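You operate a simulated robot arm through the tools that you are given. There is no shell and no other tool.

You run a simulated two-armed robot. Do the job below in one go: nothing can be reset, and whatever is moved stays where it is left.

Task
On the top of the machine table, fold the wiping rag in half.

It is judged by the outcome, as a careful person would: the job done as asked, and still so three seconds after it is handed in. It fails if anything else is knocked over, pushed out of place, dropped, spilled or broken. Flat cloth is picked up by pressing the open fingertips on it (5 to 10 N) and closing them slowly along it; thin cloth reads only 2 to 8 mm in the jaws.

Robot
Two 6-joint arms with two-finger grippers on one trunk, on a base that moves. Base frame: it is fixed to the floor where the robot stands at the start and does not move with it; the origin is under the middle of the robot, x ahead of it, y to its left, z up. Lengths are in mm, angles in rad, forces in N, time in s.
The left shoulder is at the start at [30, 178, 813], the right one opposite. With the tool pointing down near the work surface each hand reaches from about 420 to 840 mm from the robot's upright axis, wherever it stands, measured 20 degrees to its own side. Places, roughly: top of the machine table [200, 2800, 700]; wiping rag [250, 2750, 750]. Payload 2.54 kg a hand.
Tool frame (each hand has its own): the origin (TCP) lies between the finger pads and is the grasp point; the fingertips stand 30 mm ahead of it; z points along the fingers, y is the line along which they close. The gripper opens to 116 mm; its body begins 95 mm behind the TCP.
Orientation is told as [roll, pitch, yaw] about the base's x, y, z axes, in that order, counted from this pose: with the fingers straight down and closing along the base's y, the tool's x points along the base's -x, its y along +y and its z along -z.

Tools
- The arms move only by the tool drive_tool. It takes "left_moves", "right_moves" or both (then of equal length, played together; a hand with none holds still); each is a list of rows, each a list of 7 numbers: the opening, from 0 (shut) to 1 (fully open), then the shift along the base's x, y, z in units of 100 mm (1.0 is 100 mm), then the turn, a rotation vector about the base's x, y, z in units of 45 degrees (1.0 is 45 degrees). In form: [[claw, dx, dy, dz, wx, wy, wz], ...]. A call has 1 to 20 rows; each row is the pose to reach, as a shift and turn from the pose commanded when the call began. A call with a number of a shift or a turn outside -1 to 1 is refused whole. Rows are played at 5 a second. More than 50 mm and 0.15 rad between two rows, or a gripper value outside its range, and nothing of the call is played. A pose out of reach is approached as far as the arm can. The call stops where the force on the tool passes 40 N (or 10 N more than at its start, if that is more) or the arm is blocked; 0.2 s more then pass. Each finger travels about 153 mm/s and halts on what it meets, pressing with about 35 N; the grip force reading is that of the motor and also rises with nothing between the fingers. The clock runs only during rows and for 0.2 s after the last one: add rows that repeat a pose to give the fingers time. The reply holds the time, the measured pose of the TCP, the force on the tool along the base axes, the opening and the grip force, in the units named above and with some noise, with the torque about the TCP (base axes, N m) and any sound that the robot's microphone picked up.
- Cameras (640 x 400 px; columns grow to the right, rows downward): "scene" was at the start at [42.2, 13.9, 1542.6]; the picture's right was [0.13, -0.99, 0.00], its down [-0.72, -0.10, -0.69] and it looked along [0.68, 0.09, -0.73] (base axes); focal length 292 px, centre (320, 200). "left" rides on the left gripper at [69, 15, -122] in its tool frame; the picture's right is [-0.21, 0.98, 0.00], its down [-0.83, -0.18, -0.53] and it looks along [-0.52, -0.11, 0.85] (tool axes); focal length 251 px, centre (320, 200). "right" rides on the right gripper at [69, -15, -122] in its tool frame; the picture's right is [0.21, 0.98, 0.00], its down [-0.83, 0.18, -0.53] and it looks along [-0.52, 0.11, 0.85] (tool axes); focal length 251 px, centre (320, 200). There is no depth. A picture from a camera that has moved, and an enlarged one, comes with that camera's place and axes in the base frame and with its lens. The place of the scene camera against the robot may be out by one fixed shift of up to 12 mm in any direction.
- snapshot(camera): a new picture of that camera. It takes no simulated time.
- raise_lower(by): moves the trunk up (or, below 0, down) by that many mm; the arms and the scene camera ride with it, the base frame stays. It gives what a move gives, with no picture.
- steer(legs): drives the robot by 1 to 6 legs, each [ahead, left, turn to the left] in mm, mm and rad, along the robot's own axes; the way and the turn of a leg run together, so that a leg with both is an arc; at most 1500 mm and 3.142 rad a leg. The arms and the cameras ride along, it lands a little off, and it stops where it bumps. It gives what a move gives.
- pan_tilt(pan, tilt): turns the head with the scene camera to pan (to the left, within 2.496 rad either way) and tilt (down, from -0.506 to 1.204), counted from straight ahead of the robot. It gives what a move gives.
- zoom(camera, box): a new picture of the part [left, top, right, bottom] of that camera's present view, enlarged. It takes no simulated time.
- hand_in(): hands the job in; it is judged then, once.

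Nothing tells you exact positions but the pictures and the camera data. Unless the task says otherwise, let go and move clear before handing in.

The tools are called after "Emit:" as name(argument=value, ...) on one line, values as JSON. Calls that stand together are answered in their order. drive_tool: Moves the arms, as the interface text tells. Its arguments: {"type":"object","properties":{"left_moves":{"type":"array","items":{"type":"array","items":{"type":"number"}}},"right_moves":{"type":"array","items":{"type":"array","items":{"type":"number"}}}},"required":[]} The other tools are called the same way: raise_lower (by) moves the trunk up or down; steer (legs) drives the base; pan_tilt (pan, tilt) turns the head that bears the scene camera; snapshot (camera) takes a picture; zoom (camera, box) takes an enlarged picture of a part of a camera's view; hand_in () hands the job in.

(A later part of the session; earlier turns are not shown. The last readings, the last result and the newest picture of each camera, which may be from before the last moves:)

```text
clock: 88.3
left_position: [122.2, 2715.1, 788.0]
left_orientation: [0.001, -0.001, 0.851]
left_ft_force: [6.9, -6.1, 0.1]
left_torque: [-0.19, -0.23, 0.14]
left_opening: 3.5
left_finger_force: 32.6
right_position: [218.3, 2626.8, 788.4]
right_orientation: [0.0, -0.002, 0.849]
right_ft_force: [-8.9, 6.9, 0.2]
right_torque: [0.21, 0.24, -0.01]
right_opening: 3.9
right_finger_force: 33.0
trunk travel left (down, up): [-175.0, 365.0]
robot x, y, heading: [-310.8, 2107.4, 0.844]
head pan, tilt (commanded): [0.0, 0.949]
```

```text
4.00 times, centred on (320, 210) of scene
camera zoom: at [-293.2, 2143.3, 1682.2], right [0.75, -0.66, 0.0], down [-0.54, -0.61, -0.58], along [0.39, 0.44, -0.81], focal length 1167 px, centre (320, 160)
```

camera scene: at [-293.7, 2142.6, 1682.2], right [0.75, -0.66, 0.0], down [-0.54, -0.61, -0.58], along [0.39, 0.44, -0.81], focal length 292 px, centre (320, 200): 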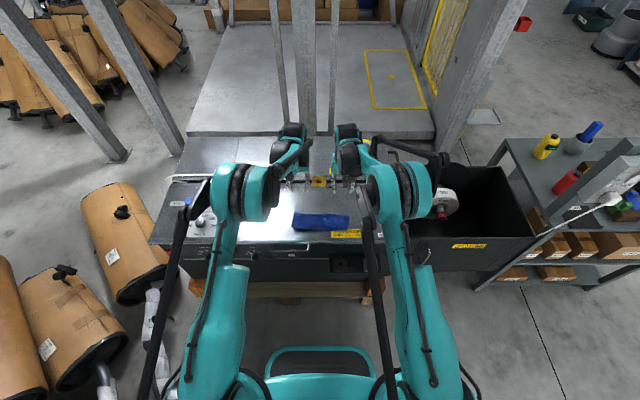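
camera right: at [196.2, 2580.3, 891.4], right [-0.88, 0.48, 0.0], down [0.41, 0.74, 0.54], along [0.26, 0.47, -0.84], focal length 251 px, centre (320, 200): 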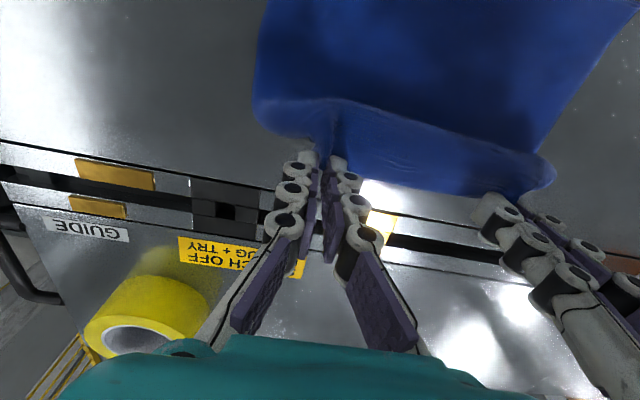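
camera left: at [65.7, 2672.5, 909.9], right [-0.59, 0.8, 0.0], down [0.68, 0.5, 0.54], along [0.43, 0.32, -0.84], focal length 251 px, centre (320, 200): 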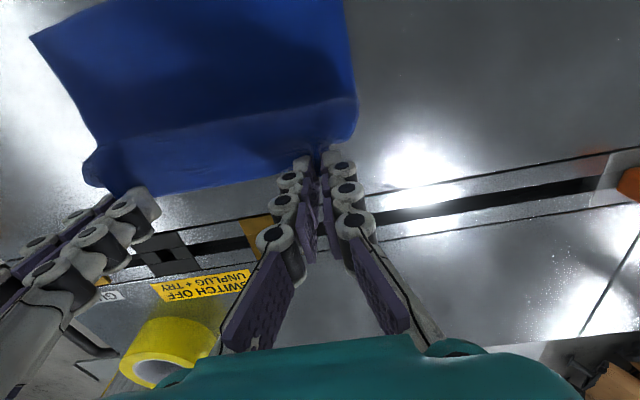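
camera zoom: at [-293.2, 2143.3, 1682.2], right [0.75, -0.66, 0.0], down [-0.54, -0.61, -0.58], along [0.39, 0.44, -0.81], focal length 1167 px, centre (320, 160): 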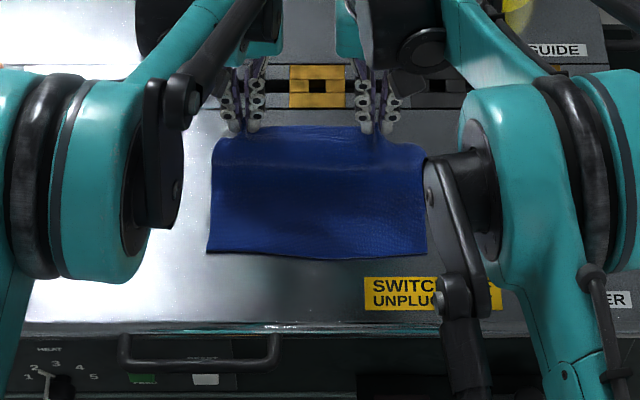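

The commanded pose follows the measured one, and the rag is spread with its near edge at f≈-66. Now I carry the edge in a taut arc about the middle line (f≈29) down to the near edge.

Emit:
drive_tool(left_moves=[[0, 0.02, -0.017, 0.11, 0, 0, 0], [0, 0.0, -0.039, 0.21, 0, 0, 0], [0, -0.05, -0.095, 0.29, 0.017, -0.015, 0], [0, -0.113, -0.166, 0.325, 0.033, -0.029, 0], [0, -0.193, -0.257, 0.319, 0.067, -0.059, 0], [0, -0.279, -0.354, 0.283, 0.1, -0.088, 0], [0, -0.366, -0.452, 0.227, 0.133, -0.118, 0], [0, -0.438, -0.535, 0.165, 0.166, -0.147, 0], [0, -0.505, -0.61, 0.093, 0.2, -0.177, 0], [0, -0.565, -0.678, 0.011, 0.233, -0.206, 0], [0, -0.615, -0.734, -0.08, 0.25, -0.221, 0], [0, -0.658, -0.783, -0.172, 0.266, -0.235, 0], [0, -0.691, -0.82, -0.263, 0.283, -0.25, 0], [0, -0.717, -0.85, -0.355, 0.3, -0.265, 0], [0, -0.734, -0.869, -0.42, 0.316, -0.28, 0], [0, -0.734, -0.869, -0.42, 0.316, -0.28, 0]], right_moves=[[0, -0.004, 0.039, 0.11, 0, 0, 0], [0, -0.024, 0.017, 0.21, 0, 0, 0], [0, -0.074, -0.039, 0.29, 0.017, -0.015, 0], [0, -0.137, -0.11, 0.325, 0.033, -0.029, 0], [0, -0.217, -0.201, 0.319, 0.067, -0.059, 0], [0, -0.303, -0.298, 0.283, 0.1, -0.088, 0], [0, -0.39, -0.396, 0.227, 0.133, -0.118, 0], [0, -0.462, -0.479, 0.165, 0.166, -0.147, 0], [0, -0.529, -0.554, 0.093, 0.2, -0.177, 0], [0, -0.589, -0.622, 0.011, 0.233, -0.206, 0], [0, -0.639, -0.678, -0.08, 0.25, -0.221, 0], [0, -0.682, -0.727, -0.172, 0.266, -0.235, 0], [0, -0.715, -0.764, -0.263, 0.283, -0.25, 0], [0, -0.741, -0.794, -0.355, 0.3, -0.265, 0], [0, -0.758, -0.813, -0.42, 0.316, -0.28, 0], [0, -0.758, -0.813, -0.42, 0.316, -0.28, 0]])

Emit:
snapshot(camera="left")

Emit:
snapshot(camera="right")

Emit:
zoom(camera="scene", box=[260, 160, 380, 260])

```text
clock: 91.7
left_position: [48.1, 2627.4, 745.5]
left_orientation: [-0.004, -0.334, 0.853]
left_ft_force: [1.9, -1.4, 1.3]
left_torque: [-0.09, -0.04, 0.0]
left_opening: 3.5
left_finger_force: 32.6
right_position: [141.3, 2544.0, 748.9]
right_orientation: [-0.001, -0.333, 0.847]
right_ft_force: [-3.9, 2.1, 0.2]
right_torque: [0.06, 0.09, 0.1]
right_opening: 3.9
right_finger_force: 32.2
trunk travel left (down, up): [-175.0, 365.0]
robot x, y, heading: [-315.0, 2105.2, 0.849]
head pan, tilt (commanded): [0.0, 0.949]
```

```text
taken
camera left: at [-32.6, 2558.2, 839.2], right [-0.6, 0.8, 0.07], down [0.53, 0.34, 0.78], along [0.59, 0.5, -0.63], focal length 251 px, centre (320, 200)
```

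left: 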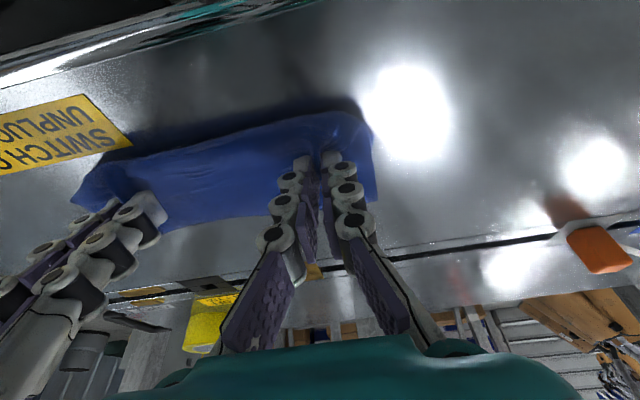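

```text
taken
camera right: at [83.6, 2455.3, 842.1], right [-0.87, 0.49, -0.07], down [0.26, 0.57, 0.77], along [0.42, 0.65, -0.63], focal length 251 px, centre (320, 200)
```

right: 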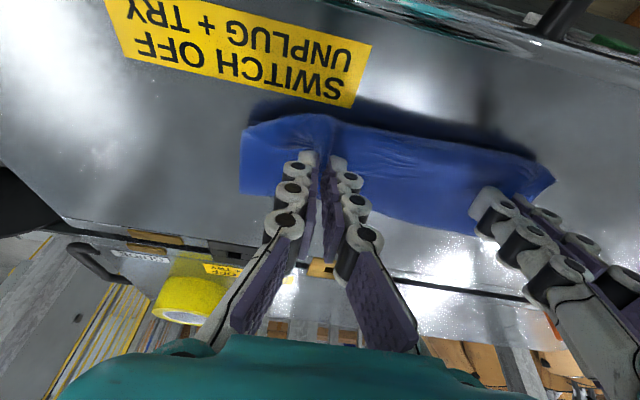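

```text
4.00 times, centred on (320, 210) of scene
camera zoom: at [-293.5, 2142.9, 1682.2], right [0.75, -0.66, 0.0], down [-0.54, -0.61, -0.58], along [0.39, 0.44, -0.81], focal length 1167 px, centre (320, 160)
```

zoom: 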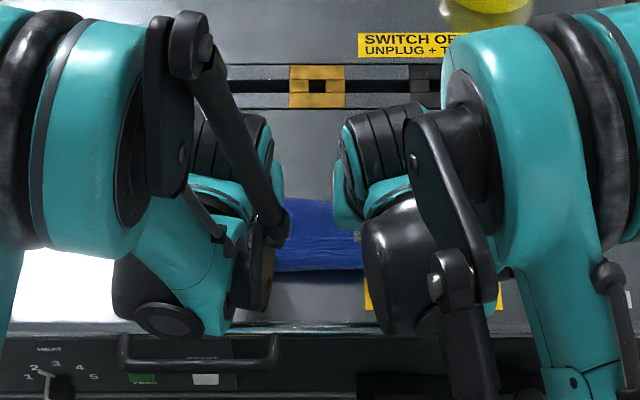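

The arc is done and the edge hovers about 14 mm above the near edge. I zoom in to see the layers before setting it down.

Emit:
zoom(camera="left", box=[60, 80, 400, 250])

Emit:
zoom(camera="right", box=[230, 90, 570, 260])

```text
1.88 times, centred on (230, 165) of left
camera zoom: at [-32.6, 2558.2, 839.2], right [-0.6, 0.8, 0.07], down [0.53, 0.34, 0.78], along [0.59, 0.5, -0.63], focal length 473 px, centre (489, 266)
```

zoom: 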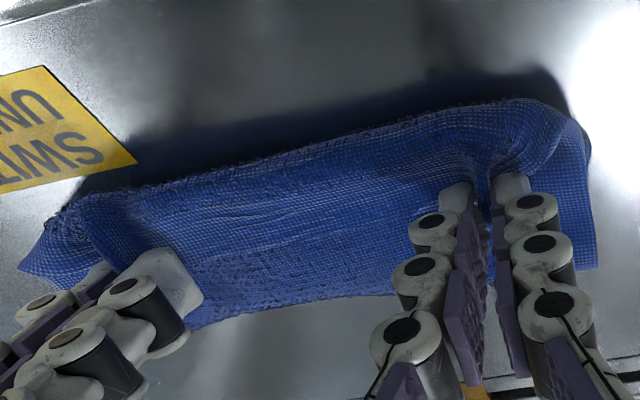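

```text
1.88 times, centred on (400, 175) of right
camera zoom: at [83.6, 2455.3, 842.1], right [-0.87, 0.49, -0.07], down [0.26, 0.57, 0.77], along [0.42, 0.65, -0.63], focal length 473 px, centre (169, 247)
```

zoom: 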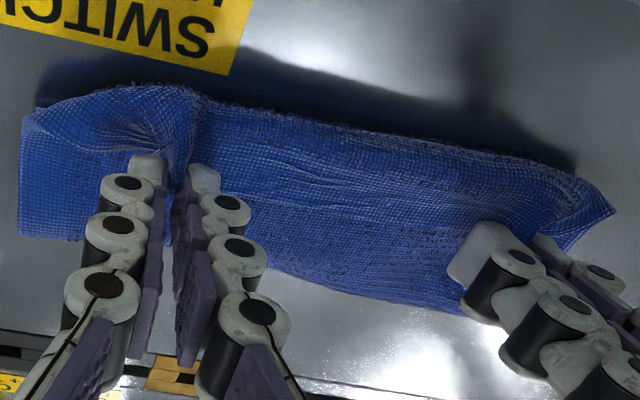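

The fold line rolled back (f≈0) during the high arc, leaving a slack belly. Without letting go, I'll unfold forward again on a lower path and then refold along a lower arc so the lower layer isn't lifted.

Emit:
drive_tool(left_moves=[[0, 0.04, 0.045, 0.103, -0.033, 0.029, 0], [0, 0.093, 0.105, 0.226, -0.067, 0.059, 0], [0, 0.16, 0.181, 0.348, -0.1, 0.088, 0], [0, 0.246, 0.278, 0.45, -0.133, 0.118, 0], [0, 0.338, 0.383, 0.532, -0.166, 0.147, 0], [0, 0.438, 0.495, 0.584, -0.2, 0.177, 0], [0, 0.538, 0.608, 0.595, -0.233, 0.206, 0], [0, 0.637, 0.721, 0.566, -0.266, 0.235, 0], [0, 0.72, 0.815, 0.506, -0.283, 0.25, 0], [0, 0.79, 0.894, 0.426, -0.3, 0.265, 0], [0, 0.839, 0.95, 0.336, -0.316, 0.28, 0], [0, 0.866, 0.98, 0.266, -0.316, 0.28, 0], [0, 0.866, 0.98, 0.266, -0.316, 0.28, 0]], right_moves=[[0, 0.04, 0.045, 0.103, -0.033, 0.029, 0], [0, 0.093, 0.105, 0.226, -0.067, 0.059, 0], [0, 0.16, 0.181, 0.348, -0.1, 0.088, 0], [0, 0.246, 0.278, 0.45, -0.133, 0.118, 0], [0, 0.338, 0.383, 0.532, -0.166, 0.147, 0], [0, 0.438, 0.495, 0.584, -0.2, 0.177, 0], [0, 0.538, 0.608, 0.595, -0.233, 0.206, 0], [0, 0.637, 0.721, 0.566, -0.266, 0.235, 0], [0, 0.72, 0.815, 0.506, -0.283, 0.25, 0], [0, 0.79, 0.894, 0.426, -0.3, 0.265, 0], [0, 0.839, 0.95, 0.336, -0.316, 0.28, 0], [0, 0.866, 0.98, 0.266, -0.316, 0.28, 0], [0, 0.866, 0.98, 0.266, -0.316, 0.28, 0]])

Emit:
snapshot(camera="left")

Emit:
snapshot(camera="right")

Emit:
zoom(camera="scene", box=[260, 160, 380, 260])

```text
clock: 94.5
left_position: [136.2, 2727.2, 772.7]
left_orientation: [-0.001, -0.001, 0.853]
left_ft_force: [1.8, -2.6, -0.5]
left_torque: [-0.03, -0.05, 0.03]
left_opening: 3.4
left_finger_force: 32.3
right_position: [229.5, 2642.3, 774.7]
right_orientation: [0.0, -0.001, 0.849]
right_ft_force: [-1.7, 1.1, 1.0]
right_torque: [0.07, 0.07, 0.05]
right_opening: 3.6
right_finger_force: 32.3
trunk travel left (down, up): [-175.0, 365.0]
robot x, y, heading: [-313.6, 2109.0, 0.842]
head pan, tilt (commanded): [0.0, 0.949]
```

```text
taken
camera left: at [80.0, 2684.9, 894.8], right [-0.59, 0.8, 0.0], down [0.68, 0.5, 0.54], along [0.43, 0.32, -0.84], focal length 251 px, centre (320, 200)
```

left: 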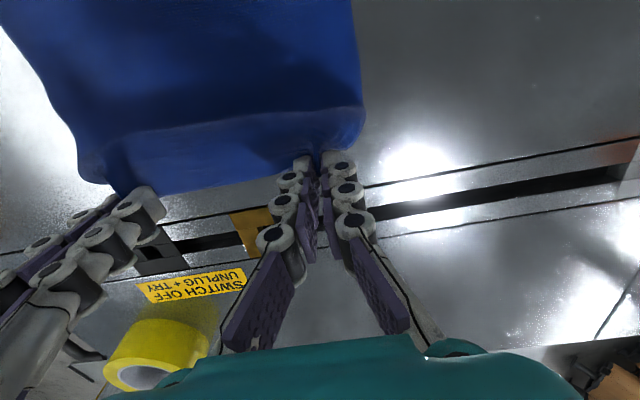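

```text
taken
camera right: at [194.9, 2580.8, 896.5], right [-0.87, 0.48, 0.0], down [0.41, 0.74, 0.54], along [0.26, 0.47, -0.84], focal length 251 px, centre (320, 200)
```

right: 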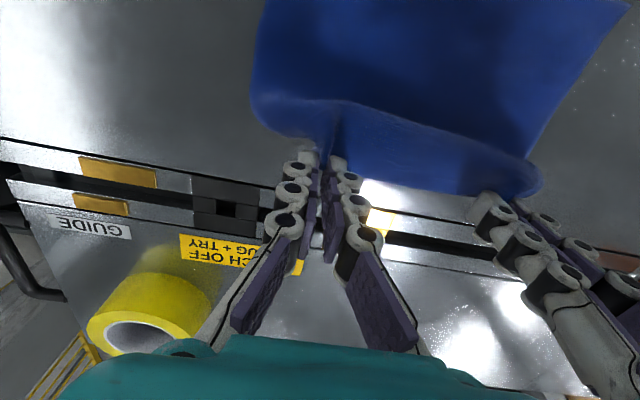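

```text
4.00 times, centred on (320, 210) of scene
camera zoom: at [-293.5, 2142.9, 1682.2], right [0.75, -0.66, 0.0], down [-0.54, -0.61, -0.58], along [0.39, 0.44, -0.81], focal length 1167 px, centre (320, 160)
```

zoom: 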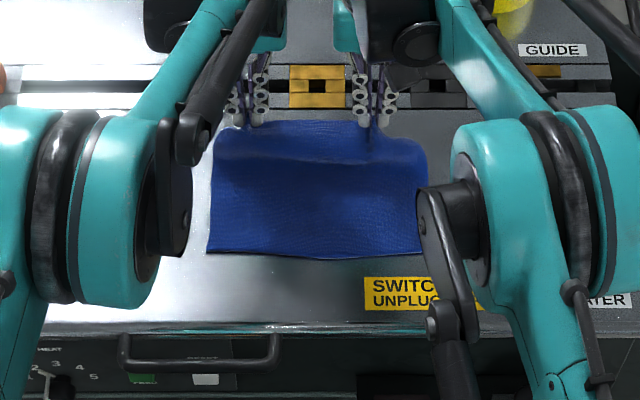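

The near edge has stayed at f≈-66. I zoom in to understand the crease near the grips.

Emit:
zoom(camera="left", box=[60, 60, 400, 230])

Emit:
zoom(camera="right", box=[230, 60, 570, 230])

Emit:
zoom(camera="scene", box=[290, 180, 375, 235])

```text
1.88 times, centred on (230, 145) of left
camera zoom: at [80.0, 2684.9, 894.8], right [-0.59, 0.8, 0.0], down [0.68, 0.5, 0.54], along [0.43, 0.32, -0.84], focal length 473 px, centre (489, 304)
```

zoom: 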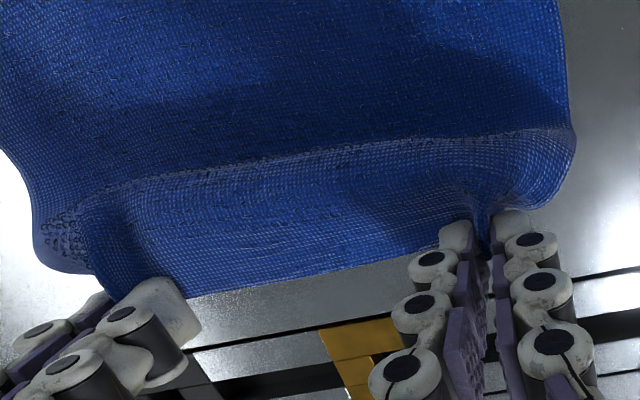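

```text
1.88 times, centred on (400, 145) of right
camera zoom: at [194.9, 2580.8, 896.5], right [-0.87, 0.48, 0.0], down [0.41, 0.74, 0.54], along [0.26, 0.47, -0.84], focal length 473 px, centre (169, 304)
```

zoom: 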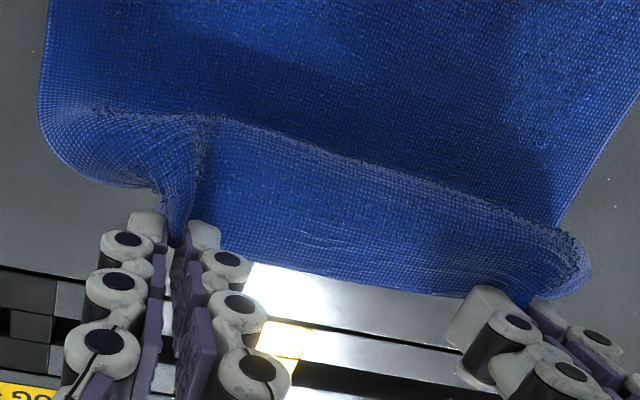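

```text
7.27 times, centred on (332, 208) of scene
camera zoom: at [-293.5, 2142.9, 1682.2], right [0.75, -0.66, 0.0], down [-0.54, -0.61, -0.58], along [0.39, 0.44, -0.81], focal length 2122 px, centre (229, 146)
```

zoom: 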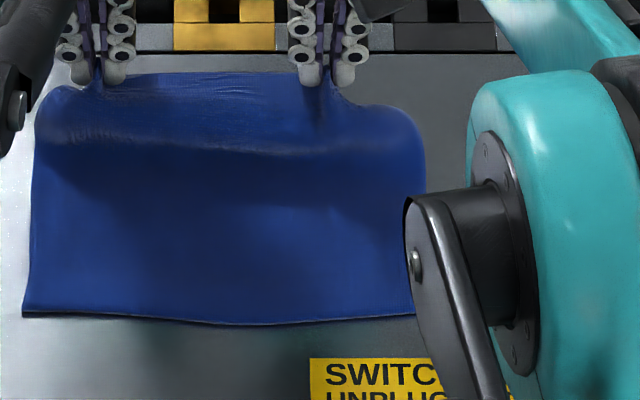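

The cloth leaves the jaws toward me and that stiffness makes the belly. New plan: lay this edge down flat at its original place, then grip the near edge with the hands turned 90° (one finger off the edge) and fold it forward, which gives a clean bend. First I draw the hands back a little and move the base 45 mm forward.

Emit:
drive_tool(left_moves=[[0, -0.066, -0.075, 0.04, 0, 0, 0], [0, -0.132, -0.15, 0.08, 0, 0, 0], [0, -0.198, -0.225, 0.1, 0, 0, 0], [0, -0.265, -0.3, 0.1, 0, 0, 0], [0, -0.265, -0.3, 0.1, 0, 0, 0]], right_moves=[[0, -0.066, -0.075, 0.04, 0, 0, 0], [0, -0.132, -0.15, 0.08, 0, 0, 0], [0, -0.198, -0.225, 0.1, 0, 0, 0], [0, -0.265, -0.3, 0.1, 0, 0, 0], [0, -0.265, -0.3, 0.1, 0, 0, 0]])

Emit:
steer(legs=[[48, 0, 0]])

Emit:
snapshot(camera="left")

Emit:
zoom(camera="scene", box=[260, 170, 380, 270])

```text
clock: 95.7
left_position: [110.7, 2696.6, 782.1]
left_orientation: [0.001, -0.002, 0.852]
left_ft_force: [3.2, -1.4, -0.4]
left_torque: [-0.04, -0.09, 0.07]
left_opening: 3.3
left_finger_force: 32.7
right_position: [201.7, 2610.7, 784.5]
right_orientation: [-0.001, -0.001, 0.848]
right_ft_force: [-2.7, 2.2, -0.7]
right_torque: [0.06, 0.07, 0.06]
right_opening: 3.7
right_finger_force: 32.9
trunk travel left (down, up): [-175.0, 365.0]
robot x, y, heading: [-315.2, 2107.5, 0.842]
head pan, tilt (commanded): [0.0, 0.949]
```

```text
clock: 96.6
left_position: [140.6, 2734.3, 781.1]
left_orientation: [0.001, -0.001, 0.853]
left_ft_force: [3.4, -2.1, 0.1]
left_torque: [-0.09, -0.07, 0.01]
left_opening: 3.5
left_finger_force: 32.7
right_position: [234.0, 2649.1, 784.9]
right_orientation: [0.0, 0.001, 0.85]
right_ft_force: [-2.3, 2.6, -0.6]
right_torque: [0.01, 0.12, 0.0]
right_opening: 3.9
right_finger_force: 32.5
trunk travel left (down, up): [-175.0, 365.0]
robot x, y, heading: [-280.4, 2141.4, 0.851]
head pan, tilt (commanded): [0.0, 0.949]
```

```text
taken
camera left: at [84.5, 2692.5, 903.8], right [-0.6, 0.8, 0.0], down [0.68, 0.5, 0.53], along [0.43, 0.32, -0.85], focal length 251 px, centre (320, 200)
```

left: 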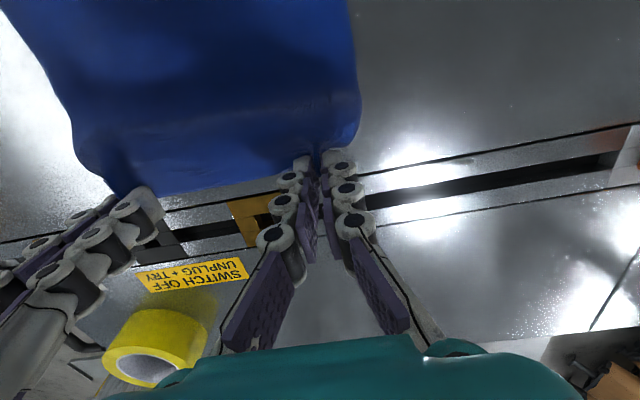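

```text
4.00 times, centred on (320, 220) of scene
camera zoom: at [-259.8, 2181.2, 1682.1], right [0.75, -0.66, 0.0], down [-0.54, -0.61, -0.58], along [0.38, 0.44, -0.81], focal length 1167 px, centre (320, 120)
```

zoom: 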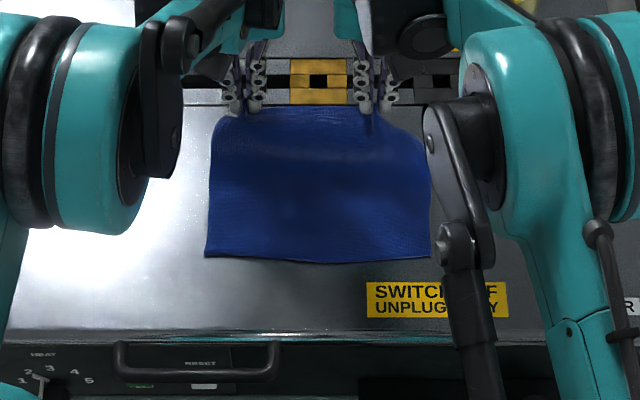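

The near edge is still at f≈-66. I lower the held edge onto the plate at about f=88, near its original place.

Emit:
drive_tool(left_moves=[[0, 0.033, 0.037, -0.1, 0, 0, 0], [0, 0.066, 0.075, -0.22, 0, 0, 0], [0, 0.099, 0.112, -0.33, 0, 0, 0], [0, 0.103, 0.116, -0.41, 0, 0, 0], [0, 0.103, 0.116, -0.44, 0, 0, 0], [0, 0.103, 0.116, -0.44, 0, 0, 0]], right_moves=[[0, 0.04, 0.045, -0.12, 0, 0, 0], [0, 0.079, 0.09, -0.25, 0, 0, 0], [0, 0.113, 0.127, -0.37, 0, 0, 0], [0, 0.116, 0.131, -0.45, 0, 0, 0], [0, 0.116, 0.131, -0.48, 0, 0, 0], [0, 0.116, 0.131, -0.48, 0, 0, 0]])

Emit:
zoom(camera="left", box=[60, 60, 400, 230])

Emit:
zoom(camera="right", box=[230, 60, 570, 230])

```text
clock: 98.0
left_position: [150.3, 2744.5, 739.7]
left_orientation: [0.0, -0.002, 0.853]
left_ft_force: [1.7, -1.5, -0.8]
left_torque: [-0.06, -0.1, 0.0]
left_opening: 3.3
left_finger_force: 32.2
right_position: [245.0, 2661.0, 737.7]
right_orientation: [-0.001, -0.001, 0.851]
right_ft_force: [-3.3, 2.6, 8.8]
right_torque: [-0.02, 0.18, 0.03]
right_opening: 3.6
right_finger_force: 32.5
trunk travel left (down, up): [-175.0, 365.0]
robot x, y, heading: [-283.5, 2146.6, 0.852]
head pan, tilt (commanded): [0.0, 0.949]
```

```text
1.88 times, centred on (230, 145) of left
camera zoom: at [93.7, 2702.6, 862.6], right [-0.6, 0.8, 0.0], down [0.68, 0.5, 0.54], along [0.43, 0.32, -0.84], focal length 473 px, centre (489, 304)
```

zoom: 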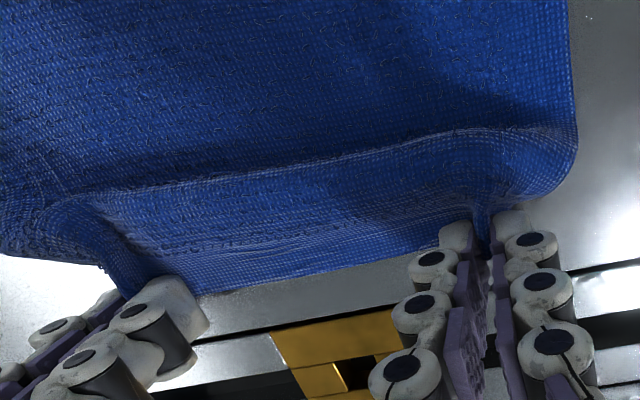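

```text
1.88 times, centred on (400, 145) of right
camera zoom: at [210.2, 2599.8, 859.7], right [-0.88, 0.48, 0.0], down [0.41, 0.74, 0.54], along [0.26, 0.47, -0.84], focal length 473 px, centre (169, 304)
```

zoom: 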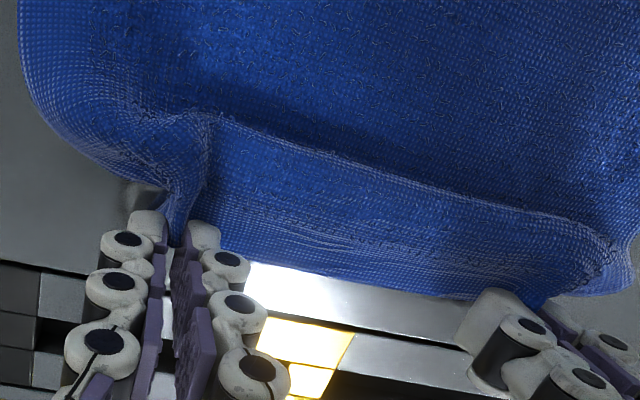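

The edge is down on the plate. I open both jaws slowly to release it, then lift clear.

Emit:
drive_tool(left_moves=[[0.04, 0, 0, 0, 0, 0, 0], [0.07, 0, 0, 0, 0, 0, 0], [0.1, 0, 0, 0, 0, 0, 0], [0.13, 0, 0, 0, 0, 0, 0], [0.16, 0, 0, 0, 0, 0, 0], [0.19, 0, 0, 0, 0, 0, 0], [0.22, 0, 0, 0, 0, 0, 0], [0.25, 0, 0, 0, 0, 0, 0], [0.28, 0, 0, 0.0, 0, 0, 0], [0.32, 0, 0, 0.0, 0, 0, 0], [0.36, 0, 0, 0.0, 0, 0, 0], [0.36, 0, 0, 0.1, 0, 0, 0], [0.36, 0, 0, 0.3, 0, 0, 0], [0.36, 0, 0, 0.5, 0, 0, 0], [0.36, 0, 0, 0.75, 0, 0, 0], [0.36, 0, 0, 1.0, 0, 0, 0], [0.36, 0, 0, 1.0, 0, 0, 0]], right_moves=[[0.04, 0, 0, 0.01, 0, 0, 0], [0.07, 0, 0, 0.01, 0, 0, 0], [0.1, 0, 0, 0.01, 0, 0, 0], [0.13, 0, 0, 0.01, 0, 0, 0], [0.16, 0, 0, 0.015, 0, 0, 0], [0.19, 0, 0, 0.015, 0, 0, 0], [0.22, 0, 0, 0.015, 0, 0, 0], [0.25, 0, 0, 0.02, 0, 0, 0], [0.28, 0, 0, 0.02, 0, 0, 0], [0.32, 0, 0, 0.02, 0, 0, 0], [0.36, 0, 0, 0.02, 0, 0, 0], [0.36, 0, 0, 0.1, 0, 0, 0], [0.36, 0, 0, 0.3, 0, 0, 0], [0.36, 0, 0, 0.5, 0, 0, 0], [0.36, 0, 0, 0.75, 0, 0, 0], [0.36, 0, 0, 1.0, 0, 0, 0], [0.36, 0, 0, 1.0, 0, 0, 0]])

Emit:
snapshot(camera="left")

Emit:
snapshot(camera="right")

Emit:
zoom(camera="scene", box=[260, 170, 380, 270])

```text
clock: 101.6
left_position: [150.7, 2743.8, 841.5]
left_orientation: [0.001, -0.001, 0.853]
left_ft_force: [-0.7, -0.2, 0.1]
left_torque: [-0.03, 0.02, 0.02]
left_opening: 41.6
left_finger_force: 0.2
right_position: [245.0, 2659.5, 835.1]
right_orientation: [0.002, -0.002, 0.849]
right_ft_force: [-0.3, 0.0, -1.1]
right_torque: [-0.01, 0.0, -0.03]
right_opening: 41.9
right_finger_force: 0.0
trunk travel left (down, up): [-175.0, 365.0]
robot x, y, heading: [-280.7, 2143.2, 0.851]
head pan, tilt (commanded): [0.0, 0.949]
```

```text
taken
camera left: at [94.6, 2701.3, 963.0], right [-0.6, 0.8, 0.0], down [0.68, 0.5, 0.54], along [0.43, 0.32, -0.84], focal length 251 px, centre (320, 200)
```

left: 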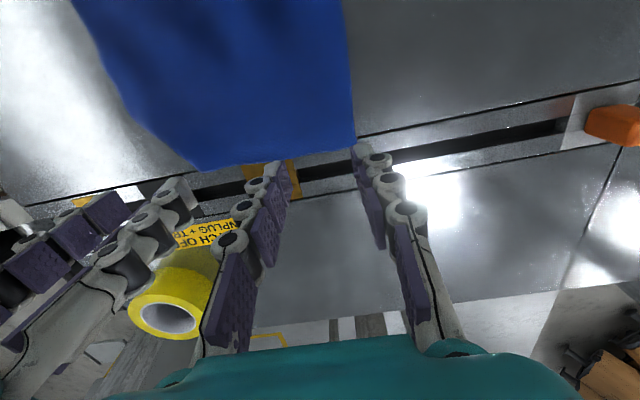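

```text
taken
camera right: at [210.7, 2598.3, 957.8], right [-0.88, 0.48, 0.0], down [0.41, 0.74, 0.53], along [0.26, 0.47, -0.84], focal length 251 px, centre (320, 200)
```

right: 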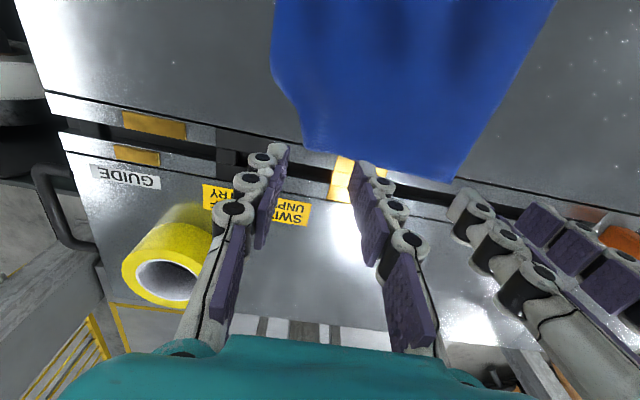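

```text
4.00 times, centred on (320, 220) of scene
camera zoom: at [-261.3, 2179.5, 1682.1], right [0.75, -0.66, 0.0], down [-0.54, -0.61, -0.58], along [0.38, 0.44, -0.81], focal length 1167 px, centre (320, 120)
```

zoom: 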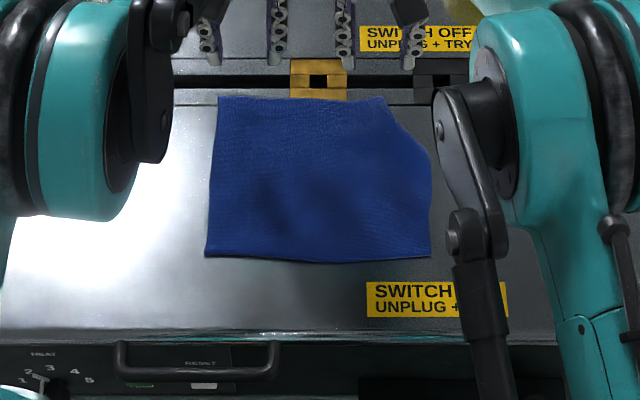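

The rag is flat again (near edge f≈-67, far edge f≈113). Now I turn the hands 90° (left -90°, right +90°) and bring them above the near edge's corners.

Emit:
drive_tool(left_moves=[[0.36, -0.097, -0.08, 0, 0, 0, -0.167], [0.36, -0.193, -0.16, 0, 0, 0, -0.333], [0.36, -0.29, -0.24, 0, 0, 0, -0.5], [0.36, -0.387, -0.32, 0, 0, 0, -0.667], [0.36, -0.483, -0.4, 0, 0, 0, -0.833], [0.36, -0.58, -0.48, 0, 0, 0, -1.0], [0.36, -0.58, -0.48, 0, 0, 0, -1.0]], right_moves=[[0.36, -0.067, -0.107, 0, 0, 0, 0.167], [0.36, -0.133, -0.213, 0, 0, 0, 0.333], [0.36, -0.2, -0.32, 0, 0, 0, 0.5], [0.36, -0.267, -0.427, 0, 0, 0, 0.667], [0.36, -0.333, -0.533, 0, 0, 0, 0.833], [0.36, -0.4, -0.64, 0, 0, 0, 1.0], [0.36, -0.4, -0.64, 0, 0, 0, 1.0]])

Emit:
drive_tool(left_moves=[[0.36, -0.097, -0.08, 0, 0, 0, -0.167], [0.36, -0.193, -0.16, 0, 0, 0, -0.333], [0.36, -0.29, -0.24, 0, 0, 0, -0.5], [0.36, -0.387, -0.32, 0, 0, 0, -0.667], [0.36, -0.483, -0.4, 0, 0, 0, -0.833], [0.36, -0.58, -0.48, 0, 0, 0, -1.0], [0.36, -0.58, -0.48, 0, 0, 0, -1.0]], right_moves=[[0.36, -0.067, -0.107, 0, 0, 0, 0.167], [0.36, -0.133, -0.213, 0, 0, 0, 0.333], [0.36, -0.2, -0.32, 0, 0, 0, 0.5], [0.36, -0.267, -0.427, 0, 0, 0, 0.667], [0.36, -0.333, -0.533, 0, 0, 0, 0.833], [0.36, -0.4, -0.64, 0, 0, 0, 1.0], [0.36, -0.4, -0.64, 0, 0, 0, 1.0]])

Emit:
snapshot(camera="left")

Emit:
snapshot(camera="right")

Emit:
zoom(camera="scene", box=[240, 150, 400, 270])

```text
clock: 103.2
left_position: [93.5, 2696.6, 839.5]
left_orientation: [-0.001, 0.0, 0.067]
left_ft_force: [-0.9, 0.2, -0.3]
left_torque: [-0.01, -0.02, -0.01]
left_opening: 41.7
left_finger_force: 0.1
right_position: [204.4, 2596.7, 835.2]
right_orientation: [0.001, 0.0, 1.638]
right_ft_force: [0.5, 0.4, -1.0]
right_torque: [-0.03, 0.0, -0.02]
right_opening: 42.0
right_finger_force: 0.1
trunk travel left (down, up): [-175.0, 365.0]
robot x, y, heading: [-286.0, 2146.5, 0.849]
head pan, tilt (commanded): [0.0, 0.949]
```

```text
clock: 104.8
left_position: [34.0, 2648.2, 839.6]
left_orientation: [-0.001, -0.002, -0.719]
left_ft_force: [0.5, 0.2, 0.4]
left_torque: [-0.01, 0.02, -0.03]
left_opening: 41.9
left_finger_force: 0.0
right_position: [164.3, 2533.3, 838.9]
right_orientation: [0.001, 0.0, 2.421]
right_ft_force: [0.7, 0.0, 0.2]
right_torque: [-0.02, 0.01, 0.01]
right_opening: 41.8
right_finger_force: 0.1
trunk travel left (down, up): [-175.0, 365.0]
robot x, y, heading: [-284.3, 2145.5, 0.846]
head pan, tilt (commanded): [0.0, 0.949]
```

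```text
taken
camera left: at [-7.7, 2705.4, 962.0], right [0.8, 0.59, 0.0], down [0.5, -0.68, 0.54], along [0.32, -0.43, -0.84], focal length 251 px, centre (320, 200)
```

left: 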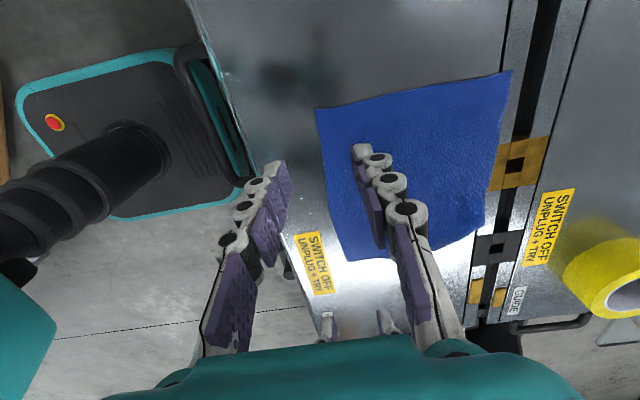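

```text
taken
camera right: at [226.8, 2500.2, 960.6], right [-0.48, -0.88, 0.0], down [-0.74, 0.41, 0.54], along [-0.47, 0.26, -0.84], focal length 251 px, centre (320, 200)
```

right: 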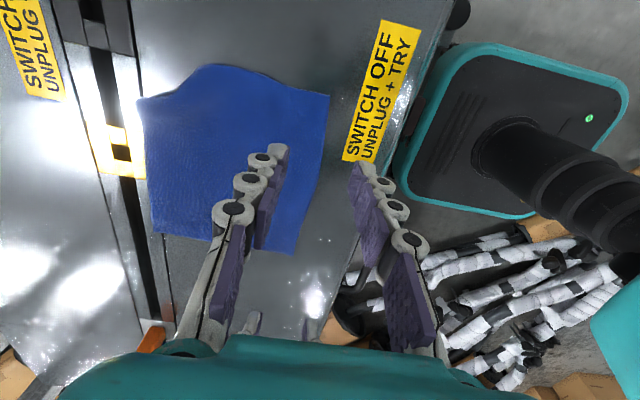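

```text
3.33 times, centred on (320, 210) of scene
camera zoom: at [-261.4, 2179.4, 1682.2], right [0.75, -0.66, 0.0], down [-0.54, -0.61, -0.58], along [0.38, 0.44, -0.81], focal length 973 px, centre (320, 167)
```

zoom: 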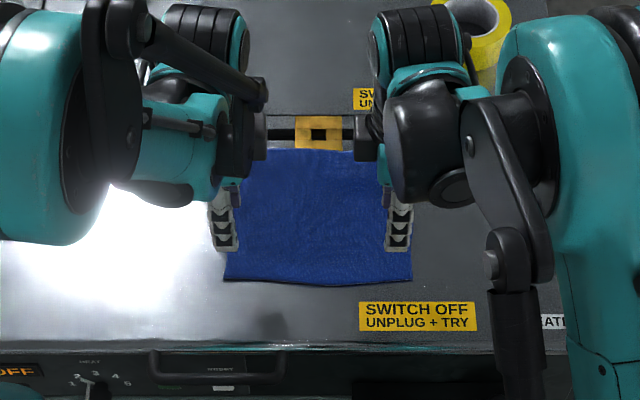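

Clear views now: near edge at f≈-65 with corners at l≈±108; far edge at f≈122. I lower both hands so that one finger is ~18 mm inside the near edge and the other just off it.

Emit:
drive_tool(left_moves=[[0.31, -0.027, -0.015, -0.25, 0, 0, 0], [0.31, -0.027, -0.015, -0.5, 0, 0, 0], [0.31, -0.027, -0.015, -0.75, 0, 0, 0], [0.31, -0.027, -0.015, -0.95, 0, 0, 0], [0.31, -0.027, -0.015, -0.95, 0, 0, 0]], right_moves=[[0.31, 0.013, -0.065, -0.25, 0, 0, 0], [0.31, 0.013, -0.065, -0.5, 0, 0, 0], [0.31, 0.013, -0.065, -0.75, 0, 0, 0], [0.31, 0.013, -0.065, -0.95, 0, 0, 0], [0.31, 0.013, -0.065, -0.95, 0, 0, 0]])

Emit:
snapshot(camera="left")

Emit:
snapshot(camera="right")

```text
clock: 106.0
left_position: [31.8, 2649.5, 744.2]
left_orientation: [0.0, -0.003, -0.718]
left_ft_force: [0.2, 0.9, -0.2]
left_torque: [-0.03, 0.0, 0.0]
left_opening: 36.2
left_finger_force: 0.0
right_position: [167.3, 2527.3, 740.2]
right_orientation: [0.0, 0.0, 2.419]
right_ft_force: [-0.1, 0.1, -0.2]
right_torque: [0.02, 0.03, 0.01]
right_opening: 36.1
right_finger_force: 0.0
trunk travel left (down, up): [-175.0, 365.0]
robot x, y, heading: [-282.2, 2142.1, 0.849]
head pan, tilt (commanded): [0.0, 0.949]
```

```text
taken
camera left: at [-10.6, 2705.9, 866.6], right [0.8, 0.6, 0.0], down [0.5, -0.68, 0.54], along [0.32, -0.43, -0.84], focal length 251 px, centre (320, 200)
```

left: 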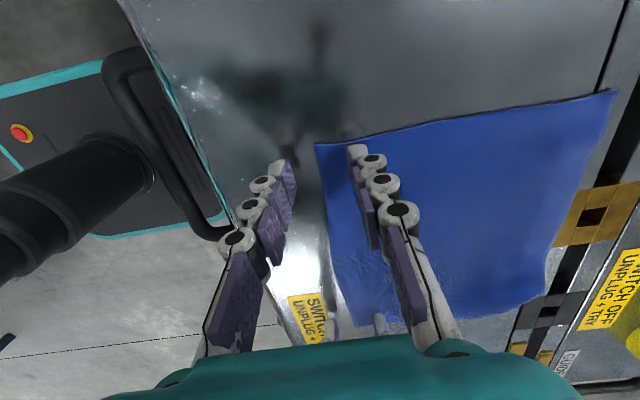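

```text
taken
camera right: at [229.2, 2493.9, 863.3], right [-0.48, -0.88, 0.0], down [-0.74, 0.41, 0.54], along [-0.47, 0.26, -0.84], focal length 251 px, centre (320, 200)
```

right: 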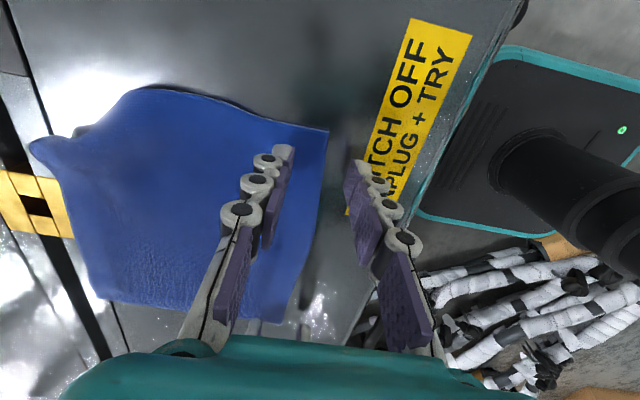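

Each hand straddles the near edge: one finger on the cloth, one on bare metal. I lower to contact.

Emit:
drive_tool(left_moves=[[0.31, 0, 0, -0.05, 0, 0, 0], [0.31, 0, 0, -0.09, 0, 0, 0], [0.31, 0, 0, -0.09, 0, 0, 0]], right_moves=[[0.31, 0, 0, -0.03, 0, 0, 0], [0.31, 0, 0, -0.05, 0, 0, 0], [0.31, 0, 0, -0.05, 0, 0, 0]])

Emit:
drive_tool(left_moves=[[0.31, 0, 0, -0.015, 0, 0, 0], [0.31, 0, 0, -0.015, 0, 0, 0]], right_moves=[[0.31, 0, 0, -0.015, 0, 0, 0], [0.31, 0, 0, -0.015, 0, 0, 0]])

```text
clock: 106.8
left_position: [31.3, 2648.7, 735.5]
left_orientation: [0.0, -0.002, -0.716]
left_ft_force: [-1.1, -0.4, 0.0]
left_torque: [0.01, 0.02, -0.03]
left_opening: 36.0
left_finger_force: 0.0
right_position: [167.7, 2526.0, 737.3]
right_orientation: [-0.001, -0.002, 2.42]
right_ft_force: [0.2, 0.5, -0.8]
right_torque: [-0.01, -0.03, 0.01]
right_opening: 35.8
right_finger_force: 0.1
trunk travel left (down, up): [-175.0, 365.0]
robot x, y, heading: [-282.4, 2143.4, 0.85]
head pan, tilt (commanded): [0.0, 0.949]
```

```text
clock: 107.4
left_position: [32.0, 2648.8, 733.2]
left_orientation: [0.0, -0.002, -0.719]
left_ft_force: [-1.0, 1.7, 4.0]
left_torque: [0.08, -0.07, 0.04]
left_opening: 36.2
left_finger_force: 0.0
right_position: [166.2, 2526.0, 736.5]
right_orientation: [0.001, -0.003, 2.422]
right_ft_force: [0.6, 0.6, 0.0]
right_torque: [0.01, 0.03, 0.01]
right_opening: 35.9
right_finger_force: 0.0
trunk travel left (down, up): [-175.0, 365.0]
robot x, y, heading: [-285.9, 2144.8, 0.849]
head pan, tilt (commanded): [0.0, 0.949]
```

The left touches with 4 N; the right needs about 3 mm more.

Emit:
drive_tool(left_moves=[[0.31, 0, 0, -0.005, 0, 0, 0], [0.31, 0, 0, -0.007, 0, 0, 0]], right_moves=[[0.31, 0, 0, -0.02, 0, 0, 0], [0.31, 0, 0, -0.033, 0, 0, 0]])

Emit:
zoom(camera="left", box=[220, 90, 460, 240])

Emit:
zoom(camera="right", box=[180, 90, 420, 240])

```text
clock: 108.0
left_position: [32.2, 2647.3, 733.4]
left_orientation: [-0.001, -0.002, -0.718]
left_ft_force: [-1.0, 1.4, 7.1]
left_torque: [0.15, -0.11, 0.05]
left_opening: 36.9
left_finger_force: 0.2
right_position: [165.3, 2526.6, 733.5]
right_orientation: [0.001, 0.0, 2.422]
right_ft_force: [0.5, 0.3, 5.1]
right_torque: [0.07, -0.1, 0.02]
right_opening: 36.0
right_finger_force: 0.0
trunk travel left (down, up): [-175.0, 365.0]
robot x, y, heading: [-284.5, 2140.6, 0.85]
head pan, tilt (commanded): [0.0, 0.949]
```

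```text
2.67 times, centred on (340, 165) of left
camera zoom: at [-10.4, 2704.5, 855.2], right [0.8, 0.6, 0.0], down [0.5, -0.68, 0.54], along [0.32, -0.43, -0.84], focal length 670 px, centre (267, 293)
```

zoom: 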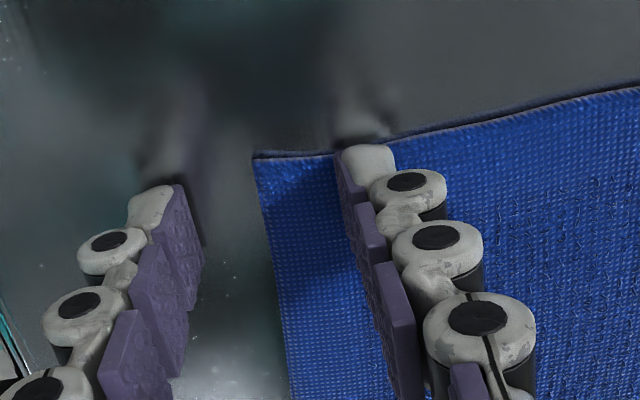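

```text
2.67 times, centred on (300, 165) of right
camera zoom: at [228.0, 2492.8, 855.4], right [-0.48, -0.88, 0.0], down [-0.74, 0.41, 0.54], along [-0.47, 0.26, -0.84], focal length 670 px, centre (373, 293)
```

zoom: 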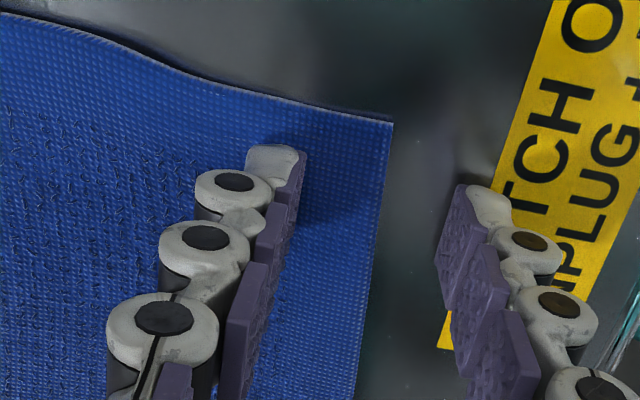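

Placement is as intended (about 19–21 mm of cloth inside each jaw, near the corners). I close slowly, sinking slightly to keep contact.

Emit:
drive_tool(left_moves=[[0.29, 0, 0, 0, 0, 0, 0], [0.27, 0, 0, -0.001, 0, 0, 0], [0.25, 0, 0, -0.002, 0, 0, 0], [0.23, 0, 0, -0.003, 0, 0, 0], [0.21, 0, 0, -0.004, 0, 0, 0], [0.19, 0, 0, -0.006, 0, 0, 0], [0.17, 0, 0, -0.008, 0, 0, 0], [0.15, 0, 0, -0.01, 0, 0, 0], [0.13, 0, 0, -0.012, 0, 0, 0], [0.11, 0, 0, -0.014, 0, 0, 0], [0.09, 0, 0, -0.016, 0, 0, 0], [0.07, 0, 0, -0.016, 0, 0, 0], [0.05, 0, 0, -0.016, 0, 0, 0], [0.03, 0, 0, -0.016, 0, 0, 0], [0.0, 0, 0, -0.016, 0, 0, 0], [0.0, 0, 0, -0.016, 0, 0, 0], [0.0, 0, 0, -0.016, 0, 0, 0]], right_moves=[[0.29, 0, 0, -0.002, 0, 0, 0], [0.27, 0, 0, -0.004, 0, 0, 0], [0.25, 0, 0, -0.005, 0, 0, 0], [0.23, 0, 0, -0.006, 0, 0, 0], [0.21, 0, 0, -0.007, 0, 0, 0], [0.19, 0, 0, -0.009, 0, 0, 0], [0.17, 0, 0, -0.011, 0, 0, 0], [0.15, 0, 0, -0.013, 0, 0, 0], [0.13, 0, 0, -0.015, 0, 0, 0], [0.11, 0, 0, -0.017, 0, 0, 0], [0.09, 0, 0, -0.019, 0, 0, 0], [0.07, 0, 0, -0.019, 0, 0, 0], [0.05, 0, 0, -0.019, 0, 0, 0], [0.03, 0, 0, -0.019, 0, 0, 0], [0.0, 0, 0, -0.019, 0, 0, 0], [0.0, 0, 0, -0.019, 0, 0, 0], [0.0, 0, 0, -0.019, 0, 0, 0]])

Emit:
zoom(camera="left", box=[220, 90, 460, 240])

Emit:
zoom(camera="right", box=[180, 90, 420, 240])

```text
clock: 111.6
left_position: [31.4, 2647.7, 729.4]
left_orientation: [0.0, 0.0, -0.718]
left_ft_force: [0.4, 0.3, 3.6]
left_torque: [0.03, 0.03, -0.01]
left_opening: 0.0
left_finger_force: 28.6
right_position: [167.1, 2525.6, 729.9]
right_orientation: [0.001, -0.002, 2.421]
right_ft_force: [0.3, 0.8, 4.2]
right_torque: [0.0, -0.02, -0.01]
right_opening: 0.0
right_finger_force: 28.8
trunk travel left (down, up): [-175.0, 365.0]
robot x, y, heading: [-279.4, 2143.1, 0.855]
head pan, tilt (commanded): [0.0, 0.949]
```

```text
2.67 times, centred on (340, 165) of left
camera zoom: at [-10.4, 2704.3, 853.2], right [0.8, 0.6, 0.0], down [0.5, -0.68, 0.54], along [0.32, -0.43, -0.84], focal length 670 px, centre (267, 293)
```

zoom: 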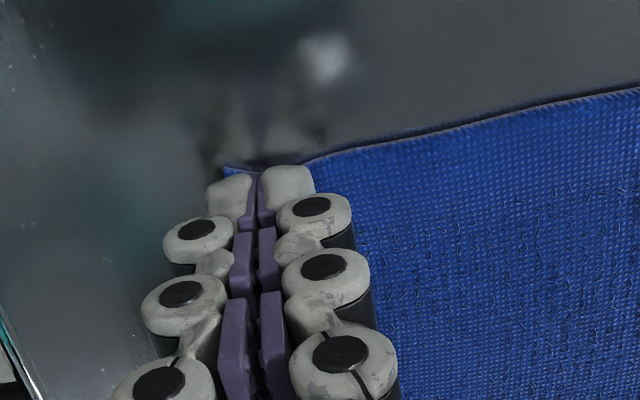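

```text
2.67 times, centred on (300, 165) of right
camera zoom: at [228.5, 2492.8, 853.1], right [-0.48, -0.88, 0.0], down [-0.74, 0.41, 0.54], along [-0.47, 0.26, -0.84], focal length 670 px, centre (373, 293)
```

zoom: 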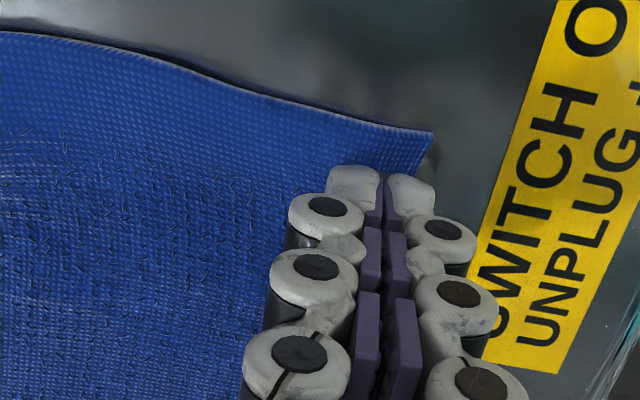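

The near edge slid under the outer fingers, so no pinch—but the fingertips do drag the rag. I use that: pressing lightly, I pull the rag back about 15 mm toward its original place, then release and look.

Emit:
drive_tool(left_moves=[[0, 0, 0, -0.005, 0, 0, 0], [0, -0.033, -0.037, -0.005, 0, 0, 0], [0, -0.066, -0.075, -0.005, 0, 0, 0], [0, -0.099, -0.112, -0.005, 0, 0, 0], [0, -0.099, -0.112, -0.005, 0, 0, 0]], right_moves=[[0, 0, 0, -0.005, 0, 0, 0], [0, -0.033, -0.037, -0.005, 0, 0, 0], [0, -0.066, -0.075, -0.005, 0, 0, 0], [0, -0.099, -0.112, -0.005, 0, 0, 0], [0, -0.099, -0.112, -0.005, 0, 0, 0]])

Emit:
snapshot(camera="left")

Emit:
snapshot(camera="right")

```text
clock: 112.8
left_position: [23.6, 2636.6, 731.1]
left_orientation: [-0.001, -0.002, -0.717]
left_ft_force: [0.3, 1.0, 3.7]
left_torque: [-0.01, -0.04, -0.03]
left_opening: 0.1
left_finger_force: 28.9
right_position: [156.4, 2513.4, 729.8]
right_orientation: [0.0, -0.003, 2.42]
right_ft_force: [1.2, 1.1, 6.2]
right_torque: [0.05, 0.0, -0.04]
right_opening: 0.1
right_finger_force: 28.8
trunk travel left (down, up): [-175.0, 365.0]
robot x, y, heading: [-282.2, 2143.7, 0.849]
head pan, tilt (commanded): [0.0, 0.949]
```

```text
taken
camera left: at [-18.9, 2692.6, 853.1], right [0.8, 0.6, 0.0], down [0.5, -0.68, 0.54], along [0.32, -0.43, -0.84], focal length 251 px, centre (320, 200)
```

left: 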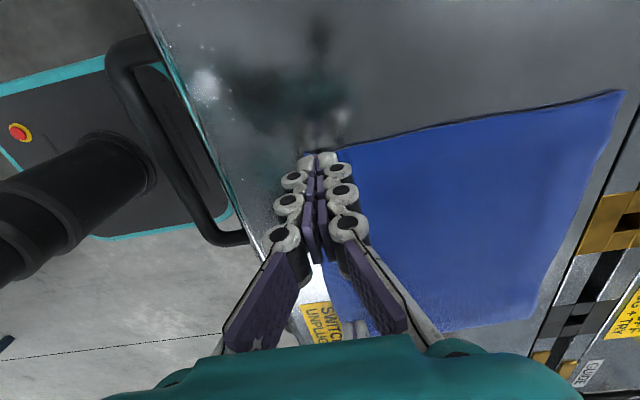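

```text
taken
camera right: at [219.5, 2480.8, 852.9], right [-0.48, -0.88, 0.0], down [-0.74, 0.41, 0.54], along [-0.47, 0.26, -0.84], focal length 251 px, centre (320, 200)
```

right: 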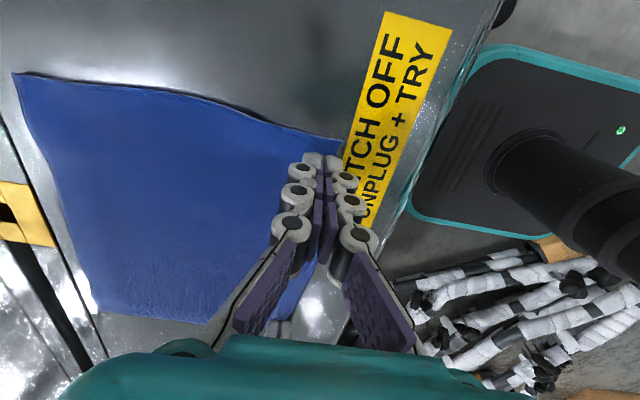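

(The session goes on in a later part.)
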